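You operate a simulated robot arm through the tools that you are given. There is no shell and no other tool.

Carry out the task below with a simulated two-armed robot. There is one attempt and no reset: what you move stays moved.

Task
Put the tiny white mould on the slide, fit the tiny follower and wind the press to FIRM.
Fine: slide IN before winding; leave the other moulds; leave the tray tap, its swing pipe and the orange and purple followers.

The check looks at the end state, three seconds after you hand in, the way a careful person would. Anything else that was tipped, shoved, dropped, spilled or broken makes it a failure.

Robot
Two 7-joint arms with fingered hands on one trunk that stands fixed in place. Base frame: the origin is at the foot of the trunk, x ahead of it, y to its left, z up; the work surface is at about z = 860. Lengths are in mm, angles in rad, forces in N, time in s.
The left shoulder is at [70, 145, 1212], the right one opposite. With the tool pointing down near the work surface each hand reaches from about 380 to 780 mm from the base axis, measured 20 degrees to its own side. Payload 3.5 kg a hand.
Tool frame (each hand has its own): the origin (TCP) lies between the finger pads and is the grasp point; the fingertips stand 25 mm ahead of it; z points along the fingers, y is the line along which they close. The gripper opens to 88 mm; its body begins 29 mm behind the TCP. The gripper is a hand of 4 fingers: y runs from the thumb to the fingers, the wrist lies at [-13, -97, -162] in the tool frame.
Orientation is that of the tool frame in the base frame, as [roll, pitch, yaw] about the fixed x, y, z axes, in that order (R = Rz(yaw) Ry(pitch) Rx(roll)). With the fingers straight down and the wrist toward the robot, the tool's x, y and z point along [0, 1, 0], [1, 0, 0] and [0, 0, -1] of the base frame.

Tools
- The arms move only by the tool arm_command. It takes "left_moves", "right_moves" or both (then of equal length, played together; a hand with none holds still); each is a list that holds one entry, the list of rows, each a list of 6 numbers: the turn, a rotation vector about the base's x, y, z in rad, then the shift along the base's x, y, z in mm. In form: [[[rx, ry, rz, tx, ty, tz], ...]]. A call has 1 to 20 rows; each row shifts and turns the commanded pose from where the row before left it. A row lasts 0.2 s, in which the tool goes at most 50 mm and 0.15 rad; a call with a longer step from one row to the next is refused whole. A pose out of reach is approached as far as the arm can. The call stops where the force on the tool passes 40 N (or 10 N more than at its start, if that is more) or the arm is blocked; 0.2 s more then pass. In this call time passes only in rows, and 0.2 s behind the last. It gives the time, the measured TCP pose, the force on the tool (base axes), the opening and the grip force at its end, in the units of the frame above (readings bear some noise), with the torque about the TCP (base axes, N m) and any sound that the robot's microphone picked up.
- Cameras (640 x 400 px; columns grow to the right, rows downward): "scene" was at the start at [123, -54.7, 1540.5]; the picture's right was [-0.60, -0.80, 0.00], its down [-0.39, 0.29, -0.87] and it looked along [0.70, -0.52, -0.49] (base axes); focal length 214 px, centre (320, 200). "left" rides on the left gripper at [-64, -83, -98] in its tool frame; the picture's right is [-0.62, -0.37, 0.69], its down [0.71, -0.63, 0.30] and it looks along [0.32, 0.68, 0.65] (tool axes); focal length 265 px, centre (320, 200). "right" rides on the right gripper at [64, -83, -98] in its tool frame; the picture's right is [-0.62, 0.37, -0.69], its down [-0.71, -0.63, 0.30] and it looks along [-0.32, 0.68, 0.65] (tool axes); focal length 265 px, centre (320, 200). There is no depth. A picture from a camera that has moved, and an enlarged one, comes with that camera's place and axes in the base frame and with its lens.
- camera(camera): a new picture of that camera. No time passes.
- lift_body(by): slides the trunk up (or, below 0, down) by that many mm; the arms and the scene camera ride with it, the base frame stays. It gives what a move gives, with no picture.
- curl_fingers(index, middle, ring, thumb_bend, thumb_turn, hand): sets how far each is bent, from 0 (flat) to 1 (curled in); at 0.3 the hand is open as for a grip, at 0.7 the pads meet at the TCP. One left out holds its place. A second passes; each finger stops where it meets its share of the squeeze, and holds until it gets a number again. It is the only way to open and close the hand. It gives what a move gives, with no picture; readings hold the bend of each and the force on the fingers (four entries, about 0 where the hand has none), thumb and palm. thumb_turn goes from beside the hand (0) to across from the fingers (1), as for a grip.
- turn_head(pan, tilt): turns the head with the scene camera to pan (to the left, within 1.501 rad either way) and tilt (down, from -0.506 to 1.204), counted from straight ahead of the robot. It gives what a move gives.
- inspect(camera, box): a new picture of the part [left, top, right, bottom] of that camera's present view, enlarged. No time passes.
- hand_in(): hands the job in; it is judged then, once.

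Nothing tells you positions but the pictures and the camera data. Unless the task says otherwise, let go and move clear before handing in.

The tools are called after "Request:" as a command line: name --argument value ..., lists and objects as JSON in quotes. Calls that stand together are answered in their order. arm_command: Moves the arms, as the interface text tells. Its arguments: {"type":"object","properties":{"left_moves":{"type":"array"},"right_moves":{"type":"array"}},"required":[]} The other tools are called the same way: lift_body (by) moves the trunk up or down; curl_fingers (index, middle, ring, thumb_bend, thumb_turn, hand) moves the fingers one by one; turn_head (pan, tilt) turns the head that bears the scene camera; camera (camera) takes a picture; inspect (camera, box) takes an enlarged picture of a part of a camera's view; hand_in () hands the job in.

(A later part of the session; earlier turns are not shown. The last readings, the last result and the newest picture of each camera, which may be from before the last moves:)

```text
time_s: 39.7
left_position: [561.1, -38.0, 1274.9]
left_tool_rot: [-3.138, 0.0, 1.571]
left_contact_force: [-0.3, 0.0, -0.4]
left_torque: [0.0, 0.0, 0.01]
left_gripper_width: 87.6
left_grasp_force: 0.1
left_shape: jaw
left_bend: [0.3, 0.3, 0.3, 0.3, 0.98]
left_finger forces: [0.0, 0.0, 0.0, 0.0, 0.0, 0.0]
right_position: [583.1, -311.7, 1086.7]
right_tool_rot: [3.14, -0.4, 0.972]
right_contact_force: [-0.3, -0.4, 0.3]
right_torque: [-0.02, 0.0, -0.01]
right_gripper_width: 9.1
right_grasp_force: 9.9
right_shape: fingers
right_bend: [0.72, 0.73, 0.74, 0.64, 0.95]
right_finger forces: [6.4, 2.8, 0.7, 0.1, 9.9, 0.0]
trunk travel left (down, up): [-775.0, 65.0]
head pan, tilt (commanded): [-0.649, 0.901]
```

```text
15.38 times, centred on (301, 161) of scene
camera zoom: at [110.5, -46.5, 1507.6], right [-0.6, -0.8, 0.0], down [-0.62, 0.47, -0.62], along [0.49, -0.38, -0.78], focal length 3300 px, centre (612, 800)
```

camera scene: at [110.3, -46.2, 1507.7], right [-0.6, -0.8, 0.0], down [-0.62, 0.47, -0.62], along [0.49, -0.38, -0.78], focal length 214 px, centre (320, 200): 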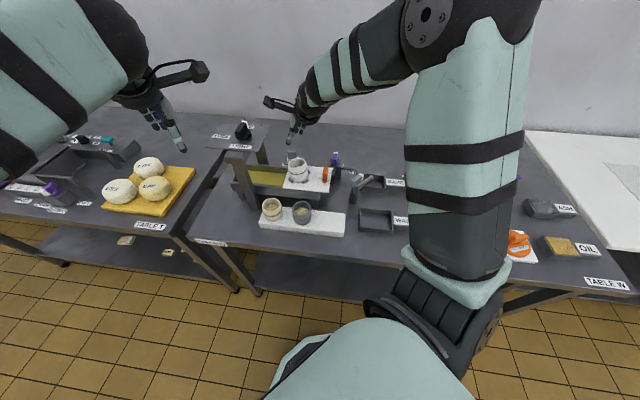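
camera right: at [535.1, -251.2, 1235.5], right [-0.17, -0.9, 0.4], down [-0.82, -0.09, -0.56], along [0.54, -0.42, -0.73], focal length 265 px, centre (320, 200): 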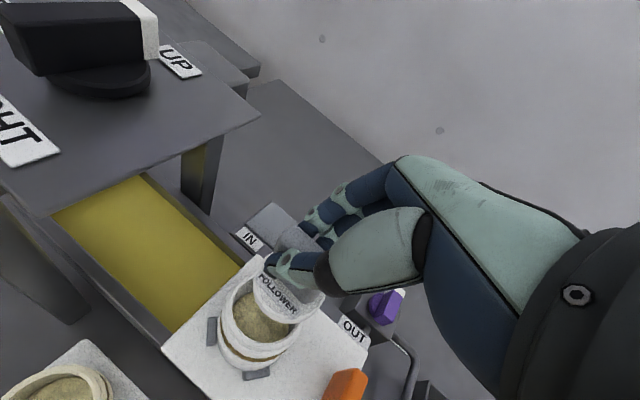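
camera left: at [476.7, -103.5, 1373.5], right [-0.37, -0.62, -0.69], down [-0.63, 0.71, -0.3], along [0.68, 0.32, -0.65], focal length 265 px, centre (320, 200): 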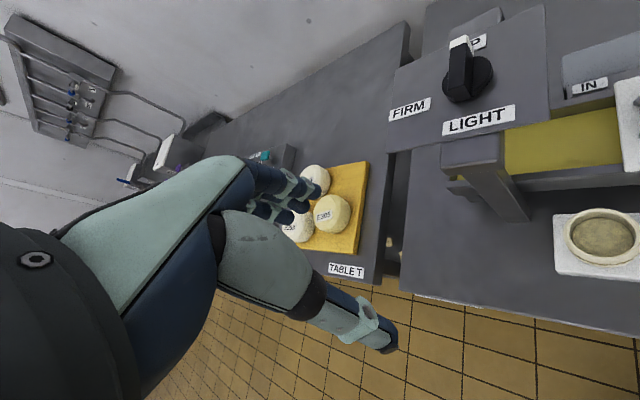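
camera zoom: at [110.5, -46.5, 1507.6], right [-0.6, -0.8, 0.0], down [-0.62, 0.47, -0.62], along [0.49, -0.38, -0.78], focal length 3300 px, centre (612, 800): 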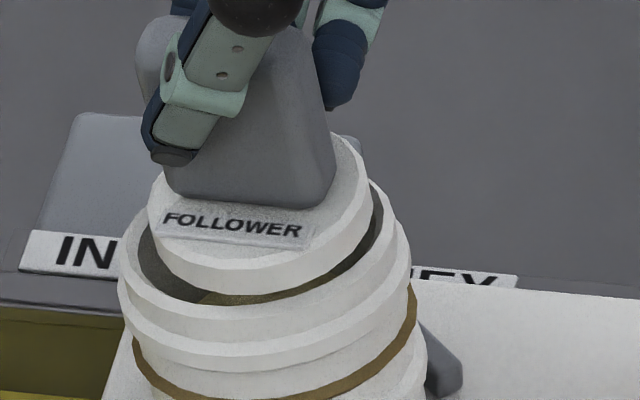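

The disc is close above the opening and roughly centred. I lower 3 mm more and watch the force.

Request:
arm_command --right_moves '[[[0, 0, 0, 0, 0, -2], [0, 0, 0, 0, 0, -2]]]'

Request:
inspect --camera "right" --box '[235, 235, 325, 325]'

Request:
inspect --camera "scene" --box '[288, 148, 314, 174]'

```text
time_s: 40.3
left_position: [562.0, -37.2, 1275.8]
left_tool_rot: [-3.138, 0.001, 1.57]
left_contact_force: [0.2, 0.2, 0.3]
left_torque: [-0.01, 0.02, 0.0]
left_gripper_width: 87.4
left_grasp_force: 0.0
left_shape: jaw
left_bend: [0.3, 0.3, 0.3, 0.3, 0.98]
left_finger forces: [0.1, 0.0, 0.0, 0.0, 0.0, 0.1]
right_position: [582.3, -310.7, 1081.3]
right_tool_rot: [-3.141, -0.4, 0.97]
right_contact_force: [0.8, -0.7, 1.3]
right_torque: [0.02, 0.0, -0.01]
right_gripper_width: 8.7
right_grasp_force: 9.1
right_shape: fingers
right_bend: [0.72, 0.73, 0.74, 0.64, 0.95]
right_finger forces: [6.6, 2.7, 0.5, 0.0, 9.8, 0.0]
trunk travel left (down, up): [-775.0, 65.0]
head pan, tilt (commanded): [-0.649, 0.901]
```

```text
4.44 times, centred on (280, 280) of right
camera zoom: at [526.9, -246.1, 1198.3], right [-0.17, -0.9, 0.4], down [-0.82, -0.09, -0.56], along [0.54, -0.42, -0.73], focal length 1180 px, centre (498, -156)
```

zoom: 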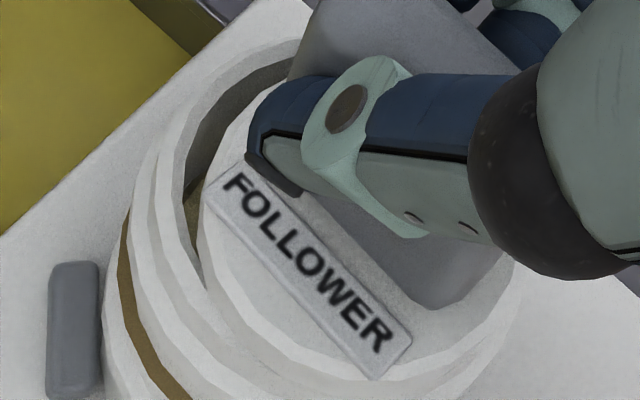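

```text
15.38 times, centred on (301, 161) of scene
camera zoom: at [110.4, -46.3, 1507.7], right [-0.6, -0.8, 0.0], down [-0.62, 0.47, -0.62], along [0.49, -0.38, -0.78], focal length 3300 px, centre (612, 800)
```

zoom: 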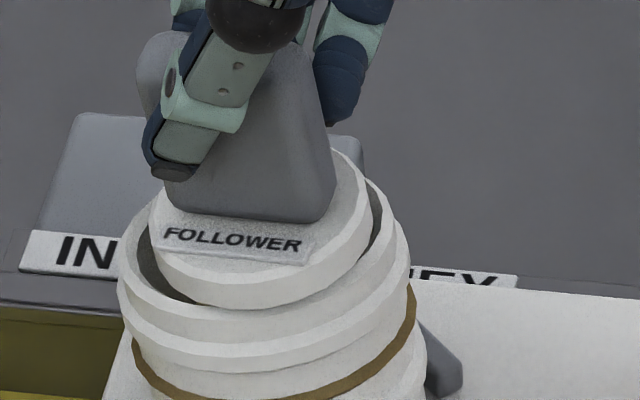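

Light contact begins; the gap shows on the +x/+y side, so the disc should move about 1.5 mm that way. I lift slightly, shift and lower again.

Request:
arm_command --right_moves '[[[0, 0, 0, 0, 0, 2], [0, 0, 0, 1.1, 1.4, 0], [0, 0, 0, 0, 0, -2]]]'

Request:
inspect --camera "right" --box '[235, 235, 325, 325]'

Request:
inspect --camera "scene" --box '[288, 148, 314, 174]'

```text
time_s: 41.1
left_position: [561.4, -37.4, 1275.9]
left_tool_rot: [-3.14, 0.001, 1.57]
left_contact_force: [0.0, 0.6, 0.5]
left_torque: [0.01, 0.0, -0.02]
left_gripper_width: 87.6
left_grasp_force: 0.1
left_shape: jaw
left_bend: [0.3, 0.3, 0.3, 0.3, 0.98]
left_finger forces: [0.1, 0.0, 0.0, 0.1, 0.1, 0.0]
right_position: [582.9, -309.3, 1082.4]
right_tool_rot: [-3.141, -0.4, 0.971]
right_contact_force: [0.5, 0.6, -0.1]
right_torque: [0.03, -0.01, 0.0]
right_gripper_width: 9.1
right_grasp_force: 9.6
right_shape: fingers
right_bend: [0.72, 0.73, 0.74, 0.64, 0.95]
right_finger forces: [6.3, 2.6, 0.5, 0.0, 9.7, 0.1]
trunk travel left (down, up): [-775.0, 65.0]
head pan, tilt (commanded): [-0.649, 0.901]
```

```text
4.44 times, centred on (280, 280) of right
camera zoom: at [527.8, -244.7, 1198.2], right [-0.17, -0.9, 0.4], down [-0.82, -0.09, -0.56], along [0.54, -0.42, -0.73], focal length 1180 px, centre (498, -156)
```

zoom: 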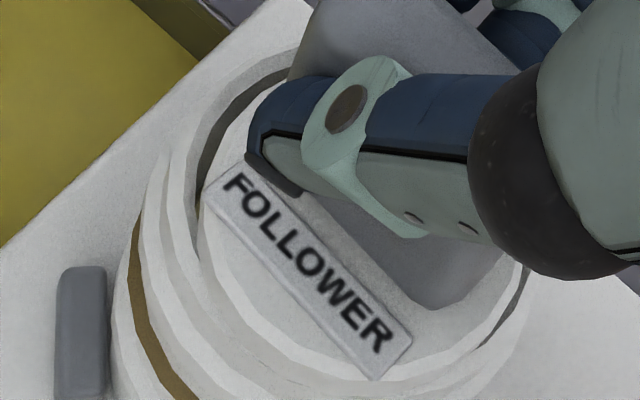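

```text
15.38 times, centred on (301, 161) of scene
camera zoom: at [110.4, -46.3, 1507.7], right [-0.6, -0.8, 0.0], down [-0.62, 0.47, -0.62], along [0.49, -0.38, -0.78], focal length 3300 px, centre (612, 800)
```

zoom: 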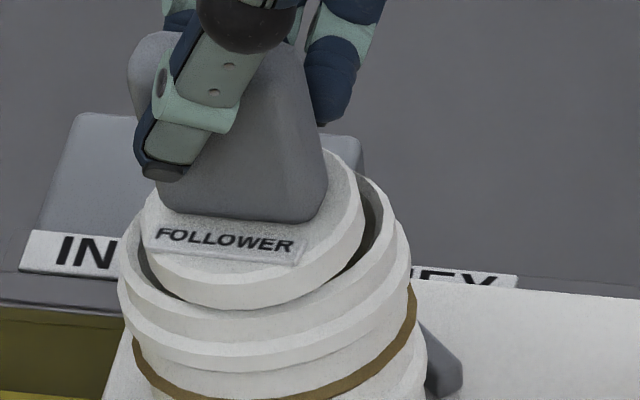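

Now thin gaps show on both sides and no force is felt. I lower further.

Request:
arm_command --right_moves '[[[0, 0, 0, 0, 0, -2], [0, 0, 0, 0, 0, -2]]]'

Request:
inspect --camera "right" --box '[235, 235, 325, 325]'

Request:
inspect --camera "scene" --box '[288, 148, 314, 174]'

```text
time_s: 41.7
left_position: [561.4, -37.3, 1275.1]
left_tool_rot: [-3.141, 0.001, 1.57]
left_contact_force: [0.7, -1.3, 0.6]
left_torque: [-0.06, 0.0, 0.0]
left_gripper_width: 87.5
left_grasp_force: 0.1
left_shape: jaw
left_bend: [0.3, 0.3, 0.3, 0.3, 0.98]
left_finger forces: [0.0, 0.1, 0.1, 0.0, 0.0, 0.0]
right_position: [584.9, -309.2, 1078.5]
right_tool_rot: [3.139, -0.402, 0.971]
right_contact_force: [1.2, 0.8, 3.7]
right_torque: [0.06, 0.02, -0.04]
right_gripper_width: 9.0
right_grasp_force: 8.7
right_shape: fingers
right_bend: [0.72, 0.73, 0.74, 0.65, 0.95]
right_finger forces: [7.0, 2.3, 0.0, 0.0, 8.8, 0.0]
trunk travel left (down, up): [-775.0, 65.0]
head pan, tilt (commanded): [-0.649, 0.901]
```

```text
4.44 times, centred on (280, 280) of right
camera zoom: at [527.8, -244.3, 1194.7], right [-0.17, -0.9, 0.4], down [-0.82, -0.09, -0.56], along [0.54, -0.42, -0.73], focal length 1180 px, centre (498, -156)
```

zoom: 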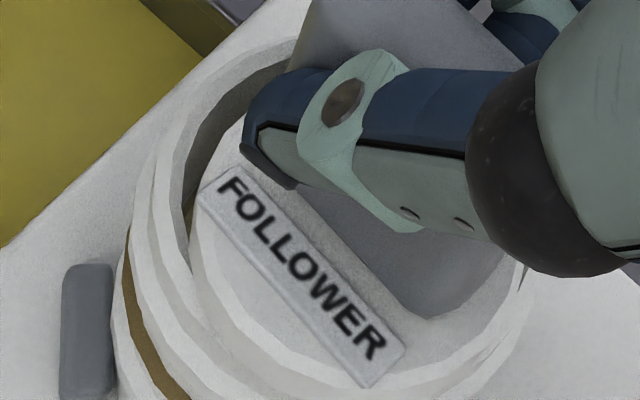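

```text
15.38 times, centred on (301, 161) of scene
camera zoom: at [110.2, -45.9, 1507.7], right [-0.6, -0.8, 0.0], down [-0.62, 0.47, -0.62], along [0.49, -0.38, -0.78], focal length 3300 px, centre (612, 800)
```

zoom: 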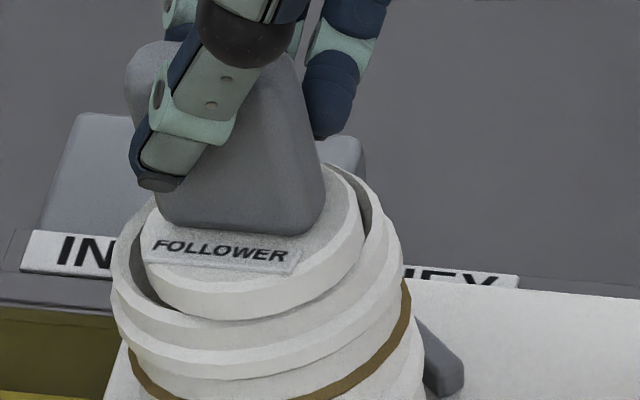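

The disc tilts about 4 degrees, its press-side edge lower, and that edge touches the rim. I lift it, level it by a small hand rotation (compensating the shift), and look again.

Request:
arm_command --right_moves '[[[0, 0, 0, 0, 0, 4], [0.047, -0.044, 0, -1.7, -1.9, 3]]]'

Request:
inspect --camera "right" --box '[235, 235, 325, 325]'

Request:
inspect --camera "scene" --box '[288, 148, 314, 174]'

```text
time_s: 42.3
left_position: [561.0, -38.9, 1275.3]
left_tool_rot: [-3.141, -0.001, 1.571]
left_contact_force: [-0.9, -0.3, 0.2]
left_torque: [0.0, -0.01, -0.02]
left_gripper_width: 87.5
left_grasp_force: 0.1
left_shape: jaw
left_bend: [0.3, 0.3, 0.3, 0.3, 0.98]
left_finger forces: [0.0, 0.1, 0.0, 0.0, 0.1, 0.1]
right_position: [581.0, -313.0, 1085.0]
right_tool_rot: [3.132, -0.463, 0.976]
right_contact_force: [-0.6, 0.2, -1.5]
right_torque: [-0.01, 0.0, -0.01]
right_gripper_width: 9.1
right_grasp_force: 9.2
right_shape: fingers
right_bend: [0.73, 0.73, 0.74, 0.64, 0.95]
right_finger forces: [6.3, 3.0, 0.2, 0.1, 9.7, 0.0]
trunk travel left (down, up): [-775.0, 65.0]
head pan, tilt (commanded): [-0.649, 0.901]
```

```text
4.44 times, centred on (280, 280) of right
camera zoom: at [520.2, -252.9, 1201.3], right [-0.19, -0.92, 0.34], down [-0.8, -0.06, -0.6], along [0.57, -0.39, -0.72], focal length 1180 px, centre (498, -156)
```

zoom: 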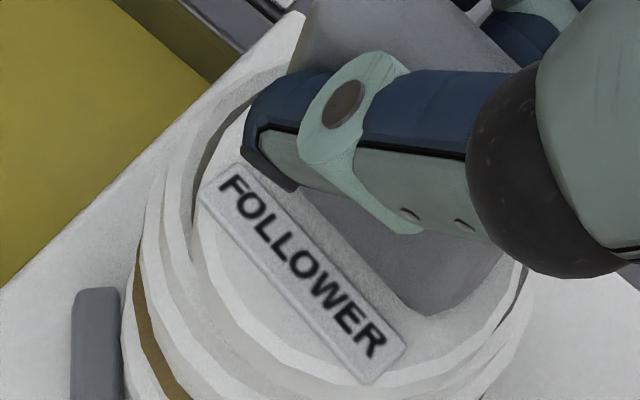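

```text
15.38 times, centred on (301, 161) of scene
camera zoom: at [109.6, -47.5, 1507.6], right [-0.6, -0.8, 0.0], down [-0.62, 0.47, -0.62], along [0.49, -0.37, -0.78], focal length 3300 px, centre (612, 800)
```

zoom: 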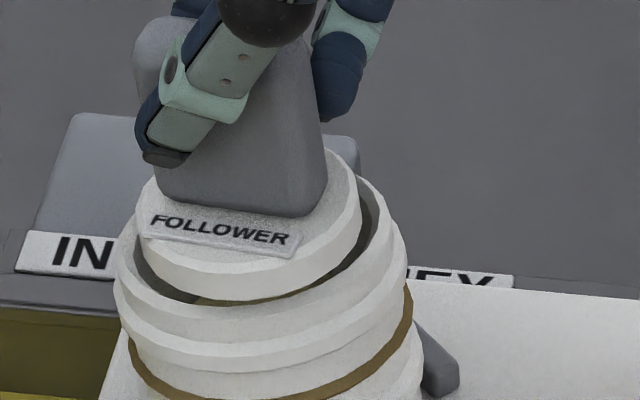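

Both views now agree that the disc should move away from the cameras, about (+1.6, -2.8) mm. I apply that at this height and look.

Request:
arm_command --right_moves '[[[0, 0, 0, 1.6, -2.8, 0]]]'

Request:
inspect --camera "right" --box '[235, 235, 325, 325]'

Request:
inspect --camera "scene" --box '[288, 148, 314, 174]'

```text
time_s: 42.7
left_position: [562.4, -36.8, 1275.6]
left_tool_rot: [-3.14, 0.0, 1.571]
left_contact_force: [1.1, 0.3, 0.2]
left_torque: [0.02, 0.0, -0.01]
left_gripper_width: 87.9
left_grasp_force: 0.0
left_shape: jaw
left_bend: [0.3, 0.3, 0.3, 0.3, 0.98]
left_finger forces: [0.0, 0.0, 0.1, 0.1, 0.0, 0.0]
right_position: [583.9, -314.3, 1084.9]
right_tool_rot: [3.131, -0.463, 0.975]
right_contact_force: [0.6, -0.8, 0.0]
right_torque: [0.0, 0.03, -0.01]
right_gripper_width: 9.0
right_grasp_force: 9.2
right_shape: fingers
right_bend: [0.73, 0.73, 0.74, 0.64, 0.95]
right_finger forces: [6.4, 2.9, 0.2, 0.0, 9.7, 0.0]
trunk travel left (down, up): [-775.0, 65.0]
head pan, tilt (commanded): [-0.649, 0.901]
```

```text
4.44 times, centred on (280, 280) of right
camera zoom: at [522.7, -254.7, 1201.1], right [-0.19, -0.92, 0.35], down [-0.8, -0.06, -0.6], along [0.57, -0.39, -0.72], focal length 1180 px, centre (498, -156)
```

zoom: 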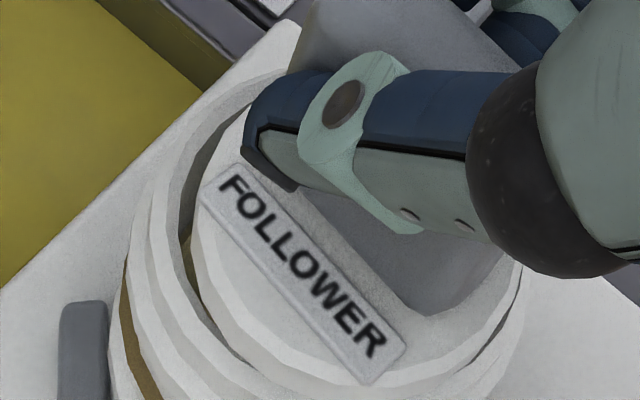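

```text
15.38 times, centred on (301, 161) of scene
camera zoom: at [110.7, -46.1, 1507.6], right [-0.6, -0.8, 0.0], down [-0.62, 0.47, -0.62], along [0.49, -0.38, -0.78], focal length 3300 px, centre (612, 800)
```

zoom: 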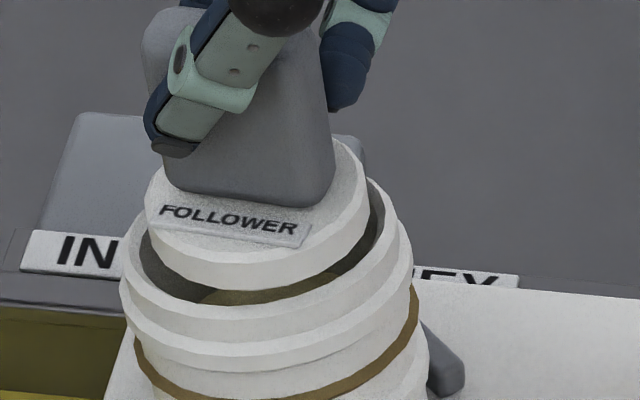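

Gaps now show around the near side as well. I move 1 mm further away and lower slowly.

Request:
arm_command --right_moves '[[[0, 0, 0, 0.8, -0.6, -1.5], [0, 0, 0, 0, 0, -1.5], [0, 0, 0, 0, 0, -1]]]'

Request:
inspect --camera "right" --box '[235, 235, 325, 325]'

Request:
inspect --camera "scene" --box '[288, 148, 314, 174]'

```text
time_s: 43.5
left_position: [562.3, -37.4, 1276.4]
left_tool_rot: [-3.139, 0.002, 1.571]
left_contact_force: [-0.2, 0.2, -1.2]
left_torque: [0.0, 0.0, -0.03]
left_gripper_width: 87.5
left_grasp_force: 0.1
left_shape: jaw
left_bend: [0.3, 0.3, 0.3, 0.3, 0.98]
left_finger forces: [0.0, 0.0, 0.0, 0.1, 0.0, 0.1]
right_position: [583.8, -315.1, 1081.1]
right_tool_rot: [3.129, -0.465, 0.975]
right_contact_force: [-0.8, -0.2, -0.1]
right_torque: [-0.03, 0.02, -0.03]
right_gripper_width: 8.8
right_grasp_force: 9.9
right_shape: fingers
right_bend: [0.73, 0.73, 0.74, 0.64, 0.95]
right_finger forces: [6.4, 3.0, 0.3, 0.0, 9.8, 0.0]
trunk travel left (down, up): [-775.0, 65.0]
head pan, tilt (commanded): [-0.649, 0.901]
```

```text
4.44 times, centred on (280, 280) of right
camera zoom: at [523.4, -255.7, 1197.5], right [-0.19, -0.92, 0.35], down [-0.8, -0.06, -0.6], along [0.57, -0.39, -0.72], focal length 1180 px, centre (498, -156)
```

zoom: 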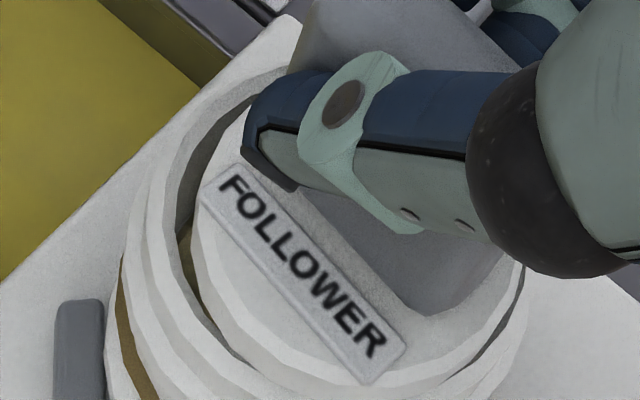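

```text
15.38 times, centred on (301, 161) of scene
camera zoom: at [110.2, -46.5, 1507.7], right [-0.6, -0.8, 0.0], down [-0.62, 0.47, -0.62], along [0.49, -0.38, -0.78], focal length 3300 px, centre (612, 800)
```

zoom: 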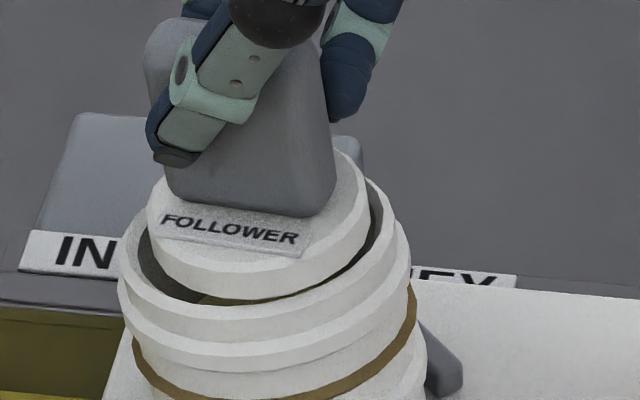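

Still no contact at z 1081, with gaps all around. I keep lowering.

Request:
arm_command --right_moves '[[[0, 0, 0, 0, 0, -1.5], [0, 0, 0, 0, 0, -1.5]]]'

Request:
inspect --camera "right" --box '[235, 235, 325, 325]'

Request:
inspect --camera "scene" --box '[288, 148, 314, 174]'

```text
time_s: 44.1
left_position: [562.6, -37.5, 1275.1]
left_tool_rot: [-3.141, 0.002, 1.571]
left_contact_force: [-0.3, 0.0, -0.2]
left_torque: [-0.02, -0.01, -0.01]
left_gripper_width: 87.7
left_grasp_force: 0.1
left_shape: jaw
left_bend: [0.3, 0.3, 0.3, 0.3, 0.98]
left_finger forces: [0.0, 0.0, 0.0, 0.1, 0.0, 0.0]
right_position: [584.0, -314.7, 1079.3]
right_tool_rot: [3.128, -0.464, 0.976]
right_contact_force: [0.0, -0.3, 2.7]
right_torque: [0.05, 0.06, -0.02]
right_gripper_width: 9.1
right_grasp_force: 9.7
right_shape: fingers
right_bend: [0.73, 0.73, 0.74, 0.65, 0.95]
right_finger forces: [6.6, 2.8, 0.1, 0.0, 9.3, 0.0]
trunk travel left (down, up): [-775.0, 65.0]
head pan, tilt (commanded): [-0.649, 0.901]
```

```text
4.44 times, centred on (280, 280) of right
camera zoom: at [523.2, -255.0, 1195.1], right [-0.19, -0.92, 0.35], down [-0.8, -0.06, -0.6], along [0.57, -0.39, -0.72], focal length 1180 px, centre (498, -156)
```

zoom: 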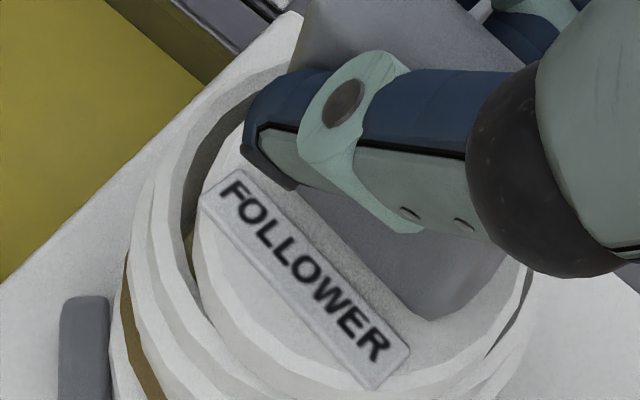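

```text
15.38 times, centred on (301, 161) of scene
camera zoom: at [110.0, -46.1, 1507.7], right [-0.6, -0.8, 0.0], down [-0.62, 0.47, -0.62], along [0.49, -0.38, -0.78], focal length 3300 px, centre (612, 800)
```

zoom: 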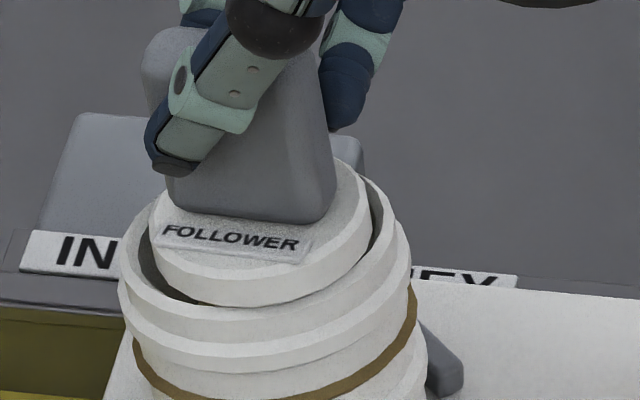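

Contact is on the near rim, by the torque and by the picture. I lift slightly, move 1.5 mm further away, and lower again.

Request:
arm_command --right_moves '[[[0, 0, 0, 0, 0, 2], [0, 0, 0, 1.2, -0.9, 0], [0, 0, 0, 0, 0, -2]]]'

Request:
inspect --camera "right" --box '[235, 235, 325, 325]'

Request:
inspect --camera "scene" --box '[288, 148, 314, 174]'

```text
time_s: 44.9
left_position: [560.1, -38.2, 1276.2]
left_tool_rot: [3.141, 0.001, 1.571]
left_contact_force: [-0.2, -0.1, -1.1]
left_torque: [-0.02, 0.04, 0.0]
left_gripper_width: 87.7
left_grasp_force: 0.1
left_shape: jaw
left_bend: [0.3, 0.3, 0.3, 0.3, 0.98]
left_finger forces: [0.0, 0.1, 0.0, 0.0, 0.0, 0.0]
right_position: [585.0, -315.7, 1077.7]
right_tool_rot: [3.13, -0.464, 0.975]
right_contact_force: [0.4, 0.4, 1.7]
right_torque: [0.04, 0.04, 0.03]
right_gripper_width: 9.0
right_grasp_force: 9.1
right_shape: fingers
right_bend: [0.73, 0.73, 0.74, 0.65, 0.95]
right_finger forces: [6.8, 2.6, 0.2, 0.0, 9.2, 0.0]
trunk travel left (down, up): [-775.0, 65.0]
head pan, tilt (commanded): [-0.649, 0.901]
```

```text
4.44 times, centred on (280, 280) of right
camera zoom: at [524.4, -256.1, 1194.9], right [-0.19, -0.92, 0.35], down [-0.8, -0.06, -0.6], along [0.57, -0.39, -0.72], focal length 1180 px, centre (498, -156)
```

zoom: 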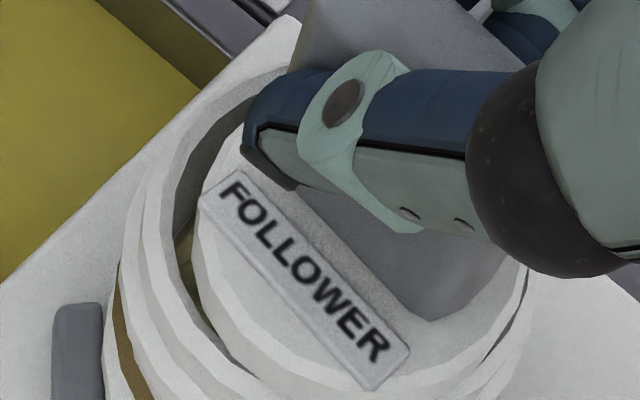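

```text
15.38 times, centred on (301, 161) of scene
camera zoom: at [110.1, -46.0, 1507.7], right [-0.6, -0.8, 0.0], down [-0.62, 0.47, -0.62], along [0.49, -0.38, -0.78], focal length 3300 px, centre (612, 800)
```

zoom: 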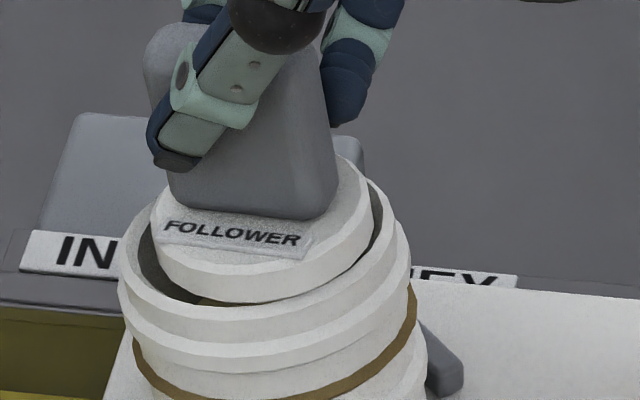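

Contact remains on the near side by the torque reading. I lift, move another 1.2 mm away, and lower again.

Request:
arm_command --right_moves '[[[0, 0, 0, 0, 0, 2], [0, 0, 0, 0.9, -0.8, 0], [0, 0, 0, 0, 0, -2], [0, 0, 0, 0, 0, -1]]]'

Request:
inspect --camera "right" --box '[235, 235, 325, 325]'

Request:
inspect --camera "scene" --box '[288, 148, 314, 174]'

```text
time_s: 45.9
left_position: [562.0, -38.9, 1275.6]
left_tool_rot: [3.141, -0.002, 1.57]
left_contact_force: [0.4, 0.3, 0.1]
left_torque: [0.04, 0.03, 0.01]
left_gripper_width: 87.6
left_grasp_force: 0.0
left_shape: jaw
left_bend: [0.3, 0.3, 0.3, 0.3, 0.98]
left_finger forces: [0.1, 0.0, 0.1, 0.0, 0.0, 0.1]
right_position: [587.1, -317.3, 1077.4]
right_tool_rot: [3.127, -0.464, 0.977]
right_contact_force: [2.0, -0.4, 3.3]
right_torque: [0.04, 0.05, -0.04]
right_gripper_width: 8.9
right_grasp_force: 9.6
right_shape: fingers
right_bend: [0.73, 0.73, 0.74, 0.65, 0.95]
right_finger forces: [6.9, 2.5, 0.0, 0.0, 8.9, 0.0]
trunk travel left (down, up): [-775.0, 65.0]
head pan, tilt (commanded): [-0.649, 0.901]
```

```text
4.44 times, centred on (280, 280) of right
camera zoom: at [525.3, -256.8, 1194.0], right [-0.19, -0.92, 0.35], down [-0.8, -0.06, -0.6], along [0.57, -0.39, -0.72], focal length 1180 px, centre (498, -156)
```

zoom: 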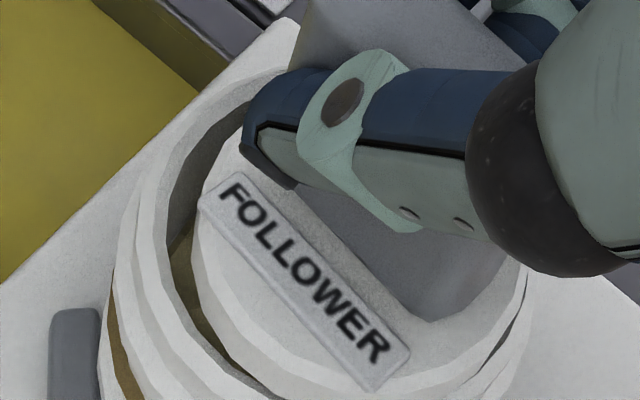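

```text
15.38 times, centred on (301, 161) of scene
camera zoom: at [110.1, -46.0, 1507.7], right [-0.6, -0.8, 0.0], down [-0.62, 0.47, -0.62], along [0.49, -0.38, -0.78], focal length 3300 px, centre (612, 800)
```

zoom: 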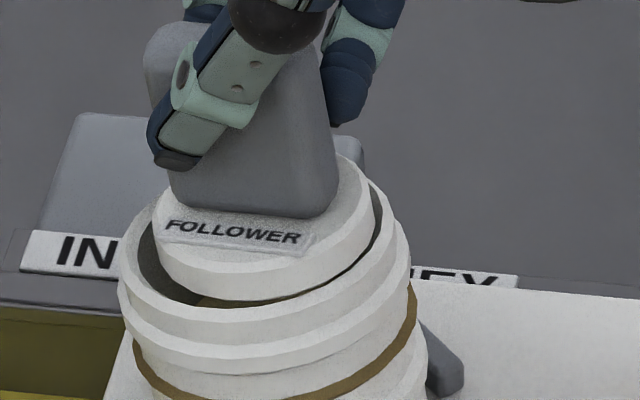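

Contact persists; I look at the −x side of the rim in the right view, which was out of the last frames.

Request:
inspect --camera "right" --box '[230, 260, 330, 360]'

Request:
inspect --camera "right" --box '[200, 200, 360, 360]'

```text
4.00 times, centred on (280, 310) of right
camera zoom: at [525.3, -256.8, 1194.0], right [-0.19, -0.92, 0.35], down [-0.8, -0.06, -0.6], along [0.57, -0.39, -0.72], focal length 1062 px, centre (480, -240)
```

zoom: 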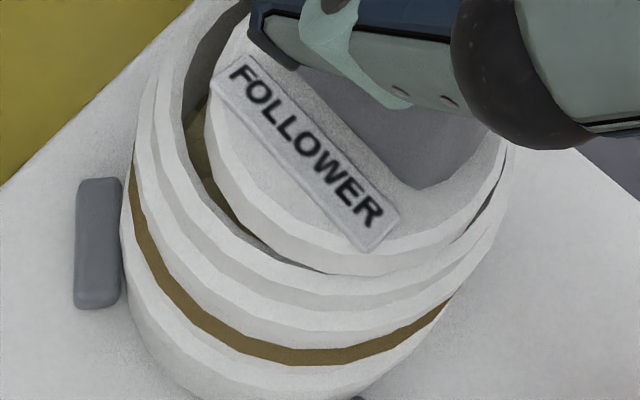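

```text
2.50 times, centred on (280, 280) of right
camera zoom: at [525.3, -256.8, 1194.0], right [-0.19, -0.92, 0.35], down [-0.8, -0.06, -0.6], along [0.57, -0.39, -0.72], focal length 664 px, centre (420, 0)
```

zoom: 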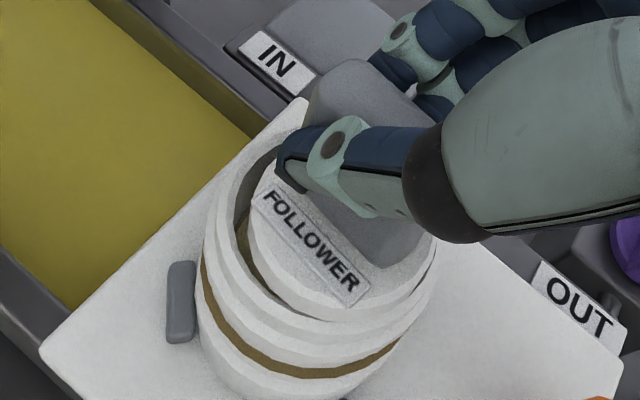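

The disc now overlaps the rim toward the handle side (−x, −y), while the gap is on the other side. I lift, shift (+0.9, +1.0) and lower.

Request:
arm_command --right_moves '[[[0, 0, 0, 0, 0, 2.5], [0, 0, 0, 0.9, 1.0, 0], [0, 0, 0, 0, 0, -2], [0, 0, 0, 0, 0, -1]]]'

Request:
inspect --camera "right" --box '[230, 240, 330, 340]'

Request:
inspect --camera "scene" --box '[288, 148, 314, 174]'

```text
time_s: 46.9
left_position: [561.3, -37.7, 1277.4]
left_tool_rot: [-3.141, 0.0, 1.569]
left_contact_force: [-0.1, 0.6, 0.2]
left_torque: [-0.02, -0.03, -0.02]
left_gripper_width: 87.5
left_grasp_force: 0.0
left_shape: jaw
left_bend: [0.3, 0.3, 0.3, 0.3, 0.98]
left_finger forces: [0.0, 0.0, 0.1, 0.0, 0.0, 0.1]
right_position: [587.4, -315.5, 1077.4]
right_tool_rot: [3.128, -0.464, 0.977]
right_contact_force: [1.5, 0.4, 3.8]
right_torque: [0.07, 0.01, -0.03]
right_gripper_width: 9.2
right_grasp_force: 9.3
right_shape: fingers
right_bend: [0.73, 0.73, 0.74, 0.65, 0.95]
right_finger forces: [6.7, 2.7, 0.1, 0.0, 8.9, 0.0]
trunk travel left (down, up): [-775.0, 65.0]
head pan, tilt (commanded): [-0.649, 0.901]
```

```text
4.00 times, centred on (280, 290) of right
camera zoom: at [526.0, -255.7, 1193.6], right [-0.19, -0.92, 0.35], down [-0.8, -0.06, -0.6], along [0.57, -0.39, -0.72], focal length 1062 px, centre (480, -160)
```

zoom: 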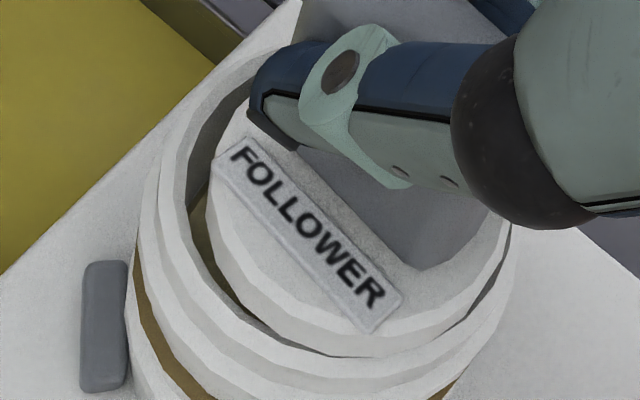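

```text
15.38 times, centred on (301, 161) of scene
camera zoom: at [109.8, -46.0, 1507.8], right [-0.6, -0.8, 0.0], down [-0.62, 0.47, -0.62], along [0.49, -0.38, -0.78], focal length 3300 px, centre (612, 800)
```

zoom: 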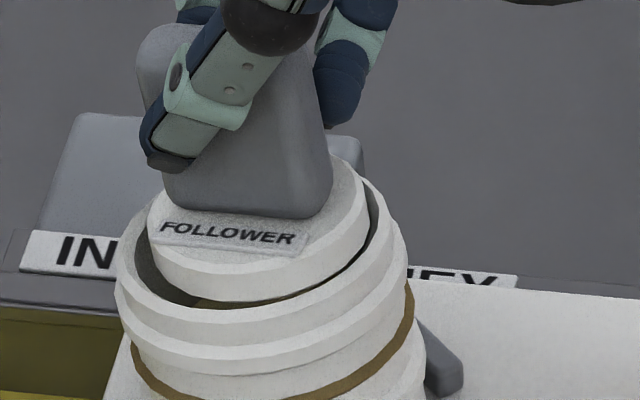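

Gaps now appear on all visible sides, yet about 4 N of contact remains, probably at an unseen edge. I probe with a 1 mm shift in +x and watch how the contact changes.

Request:
arm_command --right_moves '[[[0, 0, 0, 1.0, 0, 0]]]'

Request:
arm_command --right_moves '[[[0, 0, 0, 0, -1.0, 0]]]'

Request:
inspect --camera "right" --box '[230, 240, 330, 340]'

Request:
inspect --camera "scene" --box '[288, 148, 314, 174]'

```text
time_s: 47.3
left_position: [560.1, -37.9, 1276.2]
left_tool_rot: [-3.14, 0.0, 1.569]
left_contact_force: [-0.3, 0.1, 0.3]
left_torque: [0.01, -0.01, 0.01]
left_gripper_width: 87.7
left_grasp_force: 0.0
left_shape: jaw
left_bend: [0.3, 0.3, 0.3, 0.3, 0.98]
left_finger forces: [0.0, 0.0, 0.0, 0.1, 0.1, 0.0]
right_position: [588.1, -314.5, 1076.7]
right_tool_rot: [3.13, -0.464, 0.976]
right_contact_force: [0.6, -0.5, 4.4]
right_torque: [0.08, 0.05, 0.0]
right_gripper_width: 9.2
right_grasp_force: 9.2
right_shape: fingers
right_bend: [0.73, 0.73, 0.74, 0.65, 0.95]
right_finger forces: [6.7, 2.8, 0.0, 0.0, 9.2, 0.0]
trunk travel left (down, up): [-775.0, 65.0]
head pan, tilt (commanded): [-0.649, 0.901]
```

```text
time_s: 47.7
left_position: [561.3, -38.1, 1275.9]
left_tool_rot: [3.141, -0.001, 1.57]
left_contact_force: [0.7, -0.2, 0.4]
left_torque: [0.01, -0.02, 0.01]
left_gripper_width: 87.7
left_grasp_force: 0.0
left_shape: jaw
left_bend: [0.3, 0.3, 0.3, 0.3, 0.98]
left_finger forces: [0.0, 0.0, 0.0, 0.0, 0.0, 0.1]
right_position: [589.0, -316.0, 1076.2]
right_tool_rot: [3.129, -0.464, 0.978]
right_contact_force: [1.8, 0.3, 4.0]
right_torque: [0.09, 0.04, -0.04]
right_gripper_width: 9.1
right_grasp_force: 8.8
right_shape: fingers
right_bend: [0.73, 0.73, 0.74, 0.65, 0.95]
right_finger forces: [6.5, 2.3, 0.0, 0.0, 9.1, 0.0]
trunk travel left (down, up): [-775.0, 65.0]
head pan, tilt (commanded): [-0.649, 0.901]
```

```text
4.00 times, centred on (280, 290) of right
camera zoom: at [527.0, -256.7, 1193.1], right [-0.19, -0.92, 0.35], down [-0.8, -0.06, -0.6], along [0.57, -0.39, -0.72], focal length 1062 px, centre (480, -160)
```

zoom: 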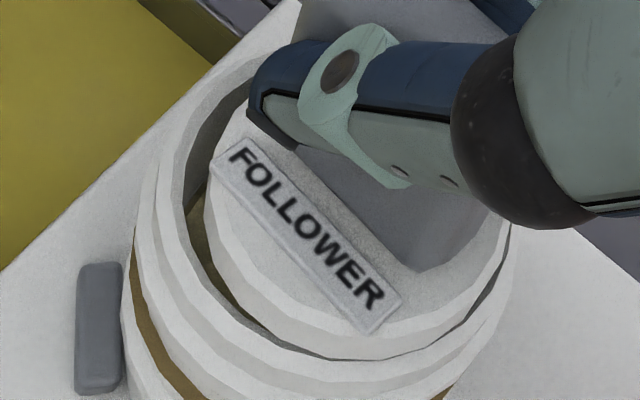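

```text
15.38 times, centred on (301, 161) of scene
camera zoom: at [109.7, -45.9, 1507.7], right [-0.6, -0.8, 0.0], down [-0.62, 0.47, -0.62], along [0.49, -0.38, -0.78], focal length 3300 px, centre (612, 800)
```

zoom: 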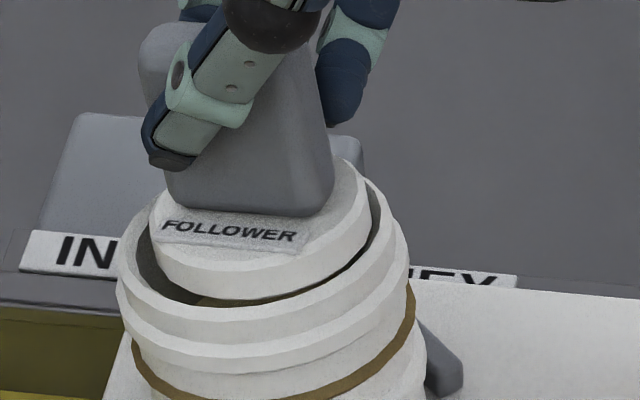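

By triangulation the disc bottom is still about 4 mm above the rim and too near me by some 3–5 mm; the visible near gap was parallax, and the torque agrees. I lift, move (+2.2, -1.6), and lower again.

Request:
arm_command --right_moves '[[[0, 0, 0, 0, 0, 2.5], [0, 0, 0, 2.2, -1.6, 0], [0, 0, 0, 0, 0, -2.5]]]'

Request:
inspect --camera "right" --box '[230, 240, 330, 340]'

Request:
inspect --camera "scene" --box '[288, 148, 314, 174]'

```text
time_s: 48.5
left_position: [561.5, -37.8, 1275.0]
left_tool_rot: [-3.139, 0.001, 1.572]
left_contact_force: [-0.2, -0.3, 0.1]
left_torque: [-0.01, 0.04, 0.0]
left_gripper_width: 87.6
left_grasp_force: 0.0
left_shape: jaw
left_bend: [0.3, 0.3, 0.3, 0.3, 0.98]
left_finger forces: [0.0, 0.0, 0.0, 0.0, 0.0, 0.0]
right_position: [590.3, -319.4, 1077.4]
right_tool_rot: [3.131, -0.464, 0.976]
right_contact_force: [0.6, -0.7, 0.3]
right_torque: [0.0, 0.02, 0.02]
right_gripper_width: 9.0
right_grasp_force: 9.1
right_shape: fingers
right_bend: [0.73, 0.73, 0.74, 0.64, 0.95]
right_finger forces: [6.2, 3.5, 0.1, 0.0, 9.6, 0.0]
trunk travel left (down, up): [-775.0, 65.0]
head pan, tilt (commanded): [-0.649, 0.901]
```

```text
4.00 times, centred on (280, 290) of right
camera zoom: at [529.4, -258.9, 1193.2], right [-0.19, -0.92, 0.35], down [-0.8, -0.06, -0.6], along [0.57, -0.39, -0.72], focal length 1062 px, centre (480, -160)
```

zoom: 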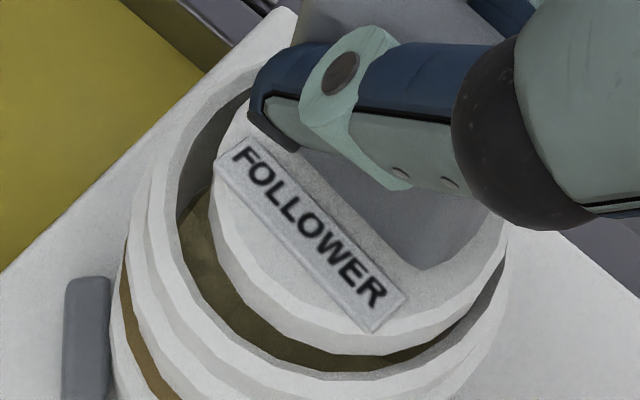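

```text
15.38 times, centred on (301, 161) of scene
camera zoom: at [110.2, -46.1, 1507.7], right [-0.6, -0.8, 0.0], down [-0.62, 0.47, -0.62], along [0.49, -0.38, -0.78], focal length 3300 px, centre (612, 800)
```

zoom: 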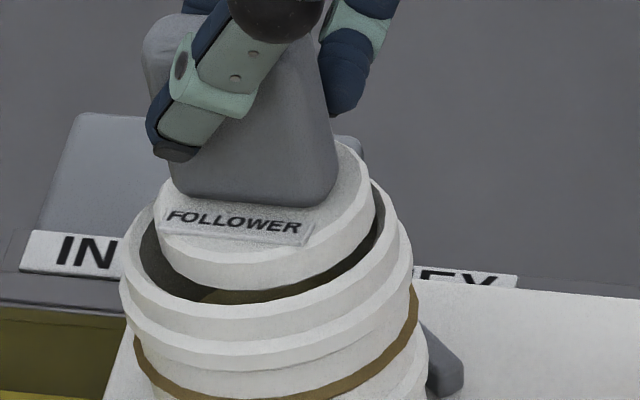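

The contact is gone at this height. I lower further.

Request:
arm_command --right_moves '[[[0, 0, 0, 0, 0, -2], [0, 0, 0, 0, 0, -1.5]]]'

Request:
inspect --camera "right" --box '[230, 240, 330, 340]'

Request:
inspect --camera "scene" --box '[288, 148, 314, 174]'

```text
time_s: 49.1
left_position: [562.5, -38.3, 1275.9]
left_tool_rot: [-3.139, -0.001, 1.569]
left_contact_force: [0.4, -0.6, 0.2]
left_torque: [0.0, 0.0, 0.06]
left_gripper_width: 87.7
left_grasp_force: 0.1
left_shape: jaw
left_bend: [0.3, 0.3, 0.3, 0.3, 0.98]
left_finger forces: [0.0, 0.0, 0.1, 0.1, 0.0, 0.0]
right_position: [591.3, -319.1, 1072.9]
right_tool_rot: [3.13, -0.464, 0.976]
right_contact_force: [2.0, 0.5, 2.9]
right_torque: [0.01, 0.0, -0.03]
right_gripper_width: 9.2
right_grasp_force: 9.8
right_shape: fingers
right_bend: [0.73, 0.73, 0.74, 0.64, 0.95]
right_finger forces: [6.0, 4.1, 0.1, 0.1, 9.8, 0.1]
trunk travel left (down, up): [-775.0, 65.0]
head pan, tilt (commanded): [-0.649, 0.901]
```

```text
4.00 times, centred on (280, 290) of right
camera zoom: at [529.5, -258.3, 1190.1], right [-0.19, -0.92, 0.35], down [-0.8, -0.06, -0.6], along [0.57, -0.39, -0.72], focal length 1062 px, centre (480, -160)
```

zoom: 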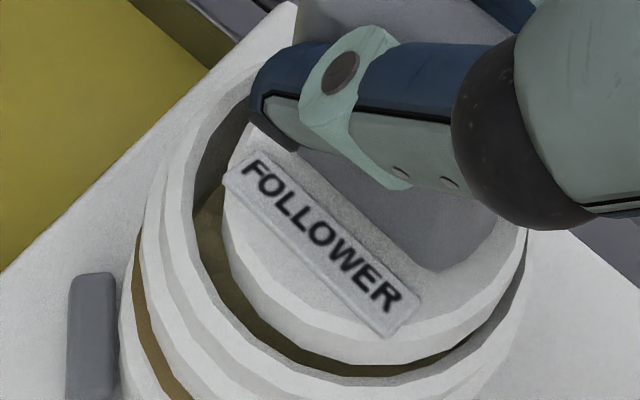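

```text
15.38 times, centred on (301, 161) of scene
camera zoom: at [110.2, -45.9, 1507.7], right [-0.6, -0.8, 0.0], down [-0.62, 0.47, -0.62], along [0.49, -0.38, -0.78], focal length 3300 px, centre (612, 800)
```

zoom: 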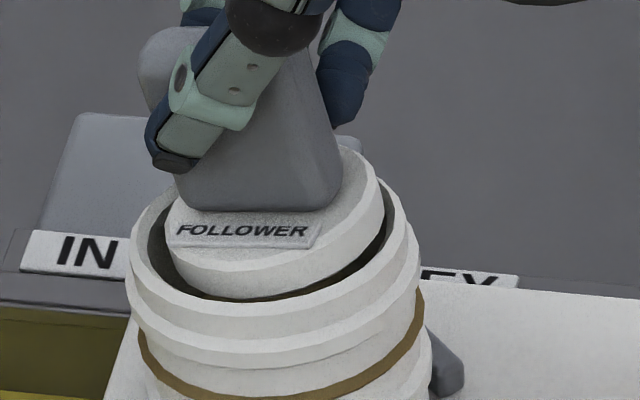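

Now the disc touches on the handle side (−u) rim. I lift, shift (+1.0, +0.9), and lower.

Request:
arm_command --right_moves '[[[0, 0, 0, 0, 0, 3], [0, 0, 0, 1.0, 1.0, 0], [0, 0, 0, 0, 0, -2]]]'

Request:
inspect --camera "right" --box '[230, 240, 330, 340]'

Request:
inspect --camera "scene" --box '[288, 148, 314, 174]'

```text
time_s: 49.9
left_position: [561.7, -37.6, 1275.2]
left_tool_rot: [-3.139, 0.0, 1.572]
left_contact_force: [0.6, -0.1, 0.3]
left_torque: [-0.04, 0.02, -0.03]
left_gripper_width: 87.6
left_grasp_force: 0.1
left_shape: jaw
left_bend: [0.3, 0.3, 0.3, 0.3, 0.98]
left_finger forces: [0.0, 0.0, 0.1, 0.0, 0.1, 0.0]
right_position: [591.3, -318.1, 1076.0]
right_tool_rot: [3.129, -0.464, 0.976]
right_contact_force: [1.3, -0.2, 0.8]
right_torque: [0.01, 0.06, 0.01]
right_gripper_width: 8.9
right_grasp_force: 9.9
right_shape: fingers
right_bend: [0.73, 0.73, 0.74, 0.64, 0.95]
right_finger forces: [6.1, 3.4, 0.1, 0.0, 9.5, 0.0]
trunk travel left (down, up): [-775.0, 65.0]
head pan, tilt (commanded): [-0.649, 0.901]
```

```text
4.00 times, centred on (280, 290) of right
camera zoom: at [530.5, -257.6, 1190.9], right [-0.19, -0.92, 0.35], down [-0.8, -0.06, -0.6], along [0.57, -0.39, -0.72], focal length 1062 px, centre (480, -160)
```

zoom: 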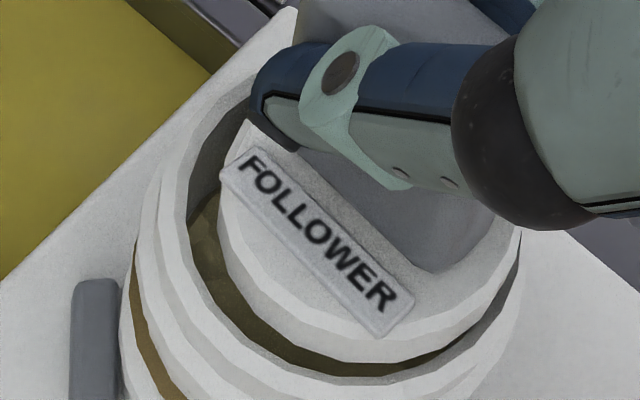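

```text
15.38 times, centred on (301, 161) of scene
camera zoom: at [110.2, -46.1, 1507.7], right [-0.6, -0.8, 0.0], down [-0.62, 0.47, -0.62], along [0.49, -0.38, -0.78], focal length 3300 px, centre (612, 800)
```

zoom: 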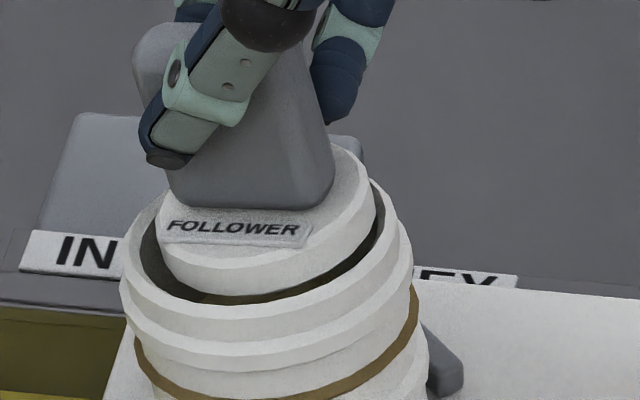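

Laterally the disc is centred now and nearly free of contact. I lower further.

Request:
arm_command --right_moves '[[[0, 0, 0, 0, 0, -1.5], [0, 0, 0, 0, 0, -1.5]]]'

Request:
inspect --camera "right" --box '[230, 240, 330, 340]'

Request:
inspect --camera "scene" --box '[288, 148, 314, 174]'

```text
time_s: 50.5
left_position: [561.5, -37.9, 1276.5]
left_tool_rot: [-3.141, 0.001, 1.57]
left_contact_force: [-0.2, 0.0, -0.1]
left_torque: [0.02, 0.0, 0.0]
left_gripper_width: 87.7
left_grasp_force: 0.0
left_shape: jaw
left_bend: [0.3, 0.3, 0.3, 0.3, 0.98]
left_finger forces: [0.0, 0.0, 0.0, 0.1, 0.1, 0.1]
right_position: [591.6, -318.1, 1071.8]
right_tool_rot: [3.131, -0.464, 0.975]
right_contact_force: [1.1, 0.0, 2.3]
right_torque: [0.0, 0.04, 0.0]
right_gripper_width: 9.3
right_grasp_force: 9.9
right_shape: fingers
right_bend: [0.73, 0.73, 0.74, 0.64, 0.95]
right_finger forces: [5.7, 4.5, 0.0, 0.0, 9.8, 0.0]
trunk travel left (down, up): [-775.0, 65.0]
head pan, tilt (commanded): [-0.649, 0.901]
```

```text
4.00 times, centred on (280, 290) of right
camera zoom: at [530.4, -257.3, 1188.1], right [-0.19, -0.92, 0.35], down [-0.8, -0.06, -0.6], along [0.57, -0.39, -0.72], focal length 1062 px, centre (480, -160)
```

zoom: 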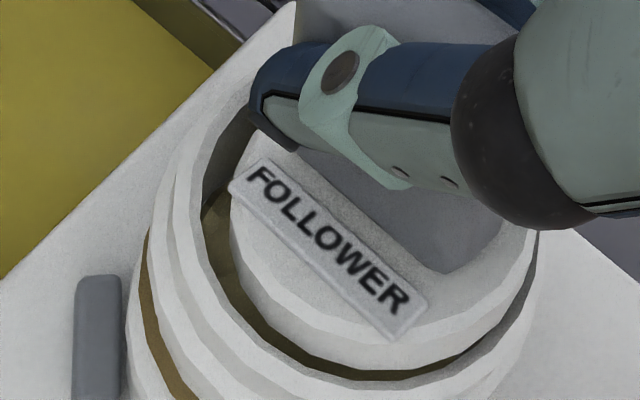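

```text
15.38 times, centred on (301, 161) of scene
camera zoom: at [110.2, -45.9, 1507.7], right [-0.6, -0.8, 0.0], down [-0.62, 0.47, -0.62], along [0.49, -0.38, -0.78], focal length 3300 px, centre (612, 800)
```

zoom: 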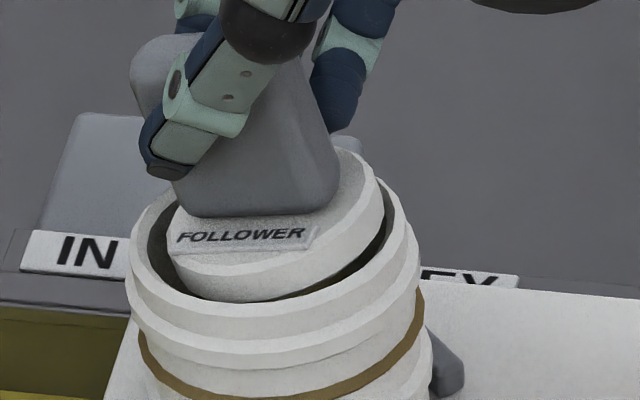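

The torque points to contact at the −x side, with the right edge riding up. I lift, shift +1.6 mm in x and lower again.

Request:
arm_command --right_moves '[[[0, 0, 0, 0, 0, 3], [0, 0, 0, 1.6, 0.3, 0], [0, 0, 0, 0, 0, -2], [0, 0, 0, 0, 0, -1.5]]]'

Request:
inspect --camera "right" --box '[230, 240, 330, 340]'

Request:
inspect --camera "scene" --box '[288, 148, 314, 174]'

```text
time_s: 51.5
left_position: [562.0, -37.4, 1275.6]
left_tool_rot: [3.14, -0.001, 1.572]
left_contact_force: [-0.3, 0.3, 0.5]
left_torque: [0.02, -0.02, 0.01]
left_gripper_width: 87.5
left_grasp_force: 0.1
left_shape: jaw
left_bend: [0.3, 0.3, 0.3, 0.3, 0.98]
left_finger forces: [0.1, 0.0, 0.0, 0.0, 0.0, 0.1]
right_position: [592.7, -316.1, 1071.7]
right_tool_rot: [3.129, -0.463, 0.976]
right_contact_force: [-0.1, 0.4, 2.6]
right_torque: [-0.01, 0.07, 0.0]
right_gripper_width: 9.1
right_grasp_force: 10.1
right_shape: fingers
right_bend: [0.73, 0.73, 0.74, 0.64, 0.95]
right_finger forces: [5.7, 4.1, 0.1, 0.0, 9.9, 0.0]
trunk travel left (down, up): [-775.0, 65.0]
head pan, tilt (commanded): [-0.649, 0.901]
```

```text
4.00 times, centred on (280, 290) of right
camera zoom: at [532.2, -256.9, 1187.4], right [-0.19, -0.92, 0.35], down [-0.8, -0.06, -0.6], along [0.57, -0.39, -0.72], focal length 1062 px, centre (480, -160)
```

zoom: 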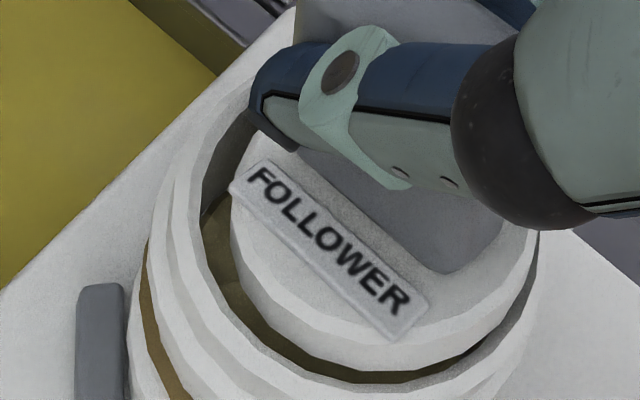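

```text
15.38 times, centred on (301, 161) of scene
camera zoom: at [110.1, -45.9, 1507.7], right [-0.6, -0.8, 0.0], down [-0.62, 0.47, -0.62], along [0.49, -0.38, -0.78], focal length 3300 px, centre (612, 800)
```

zoom: 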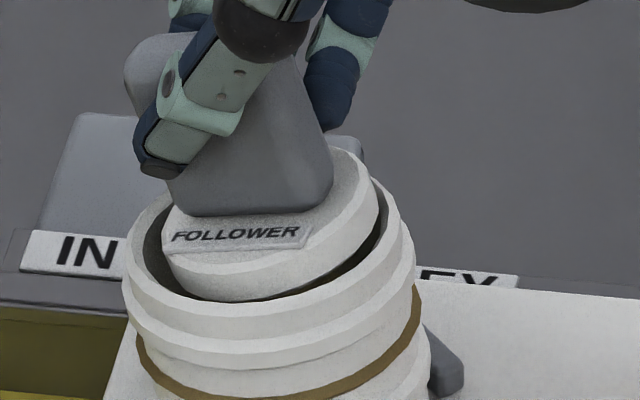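

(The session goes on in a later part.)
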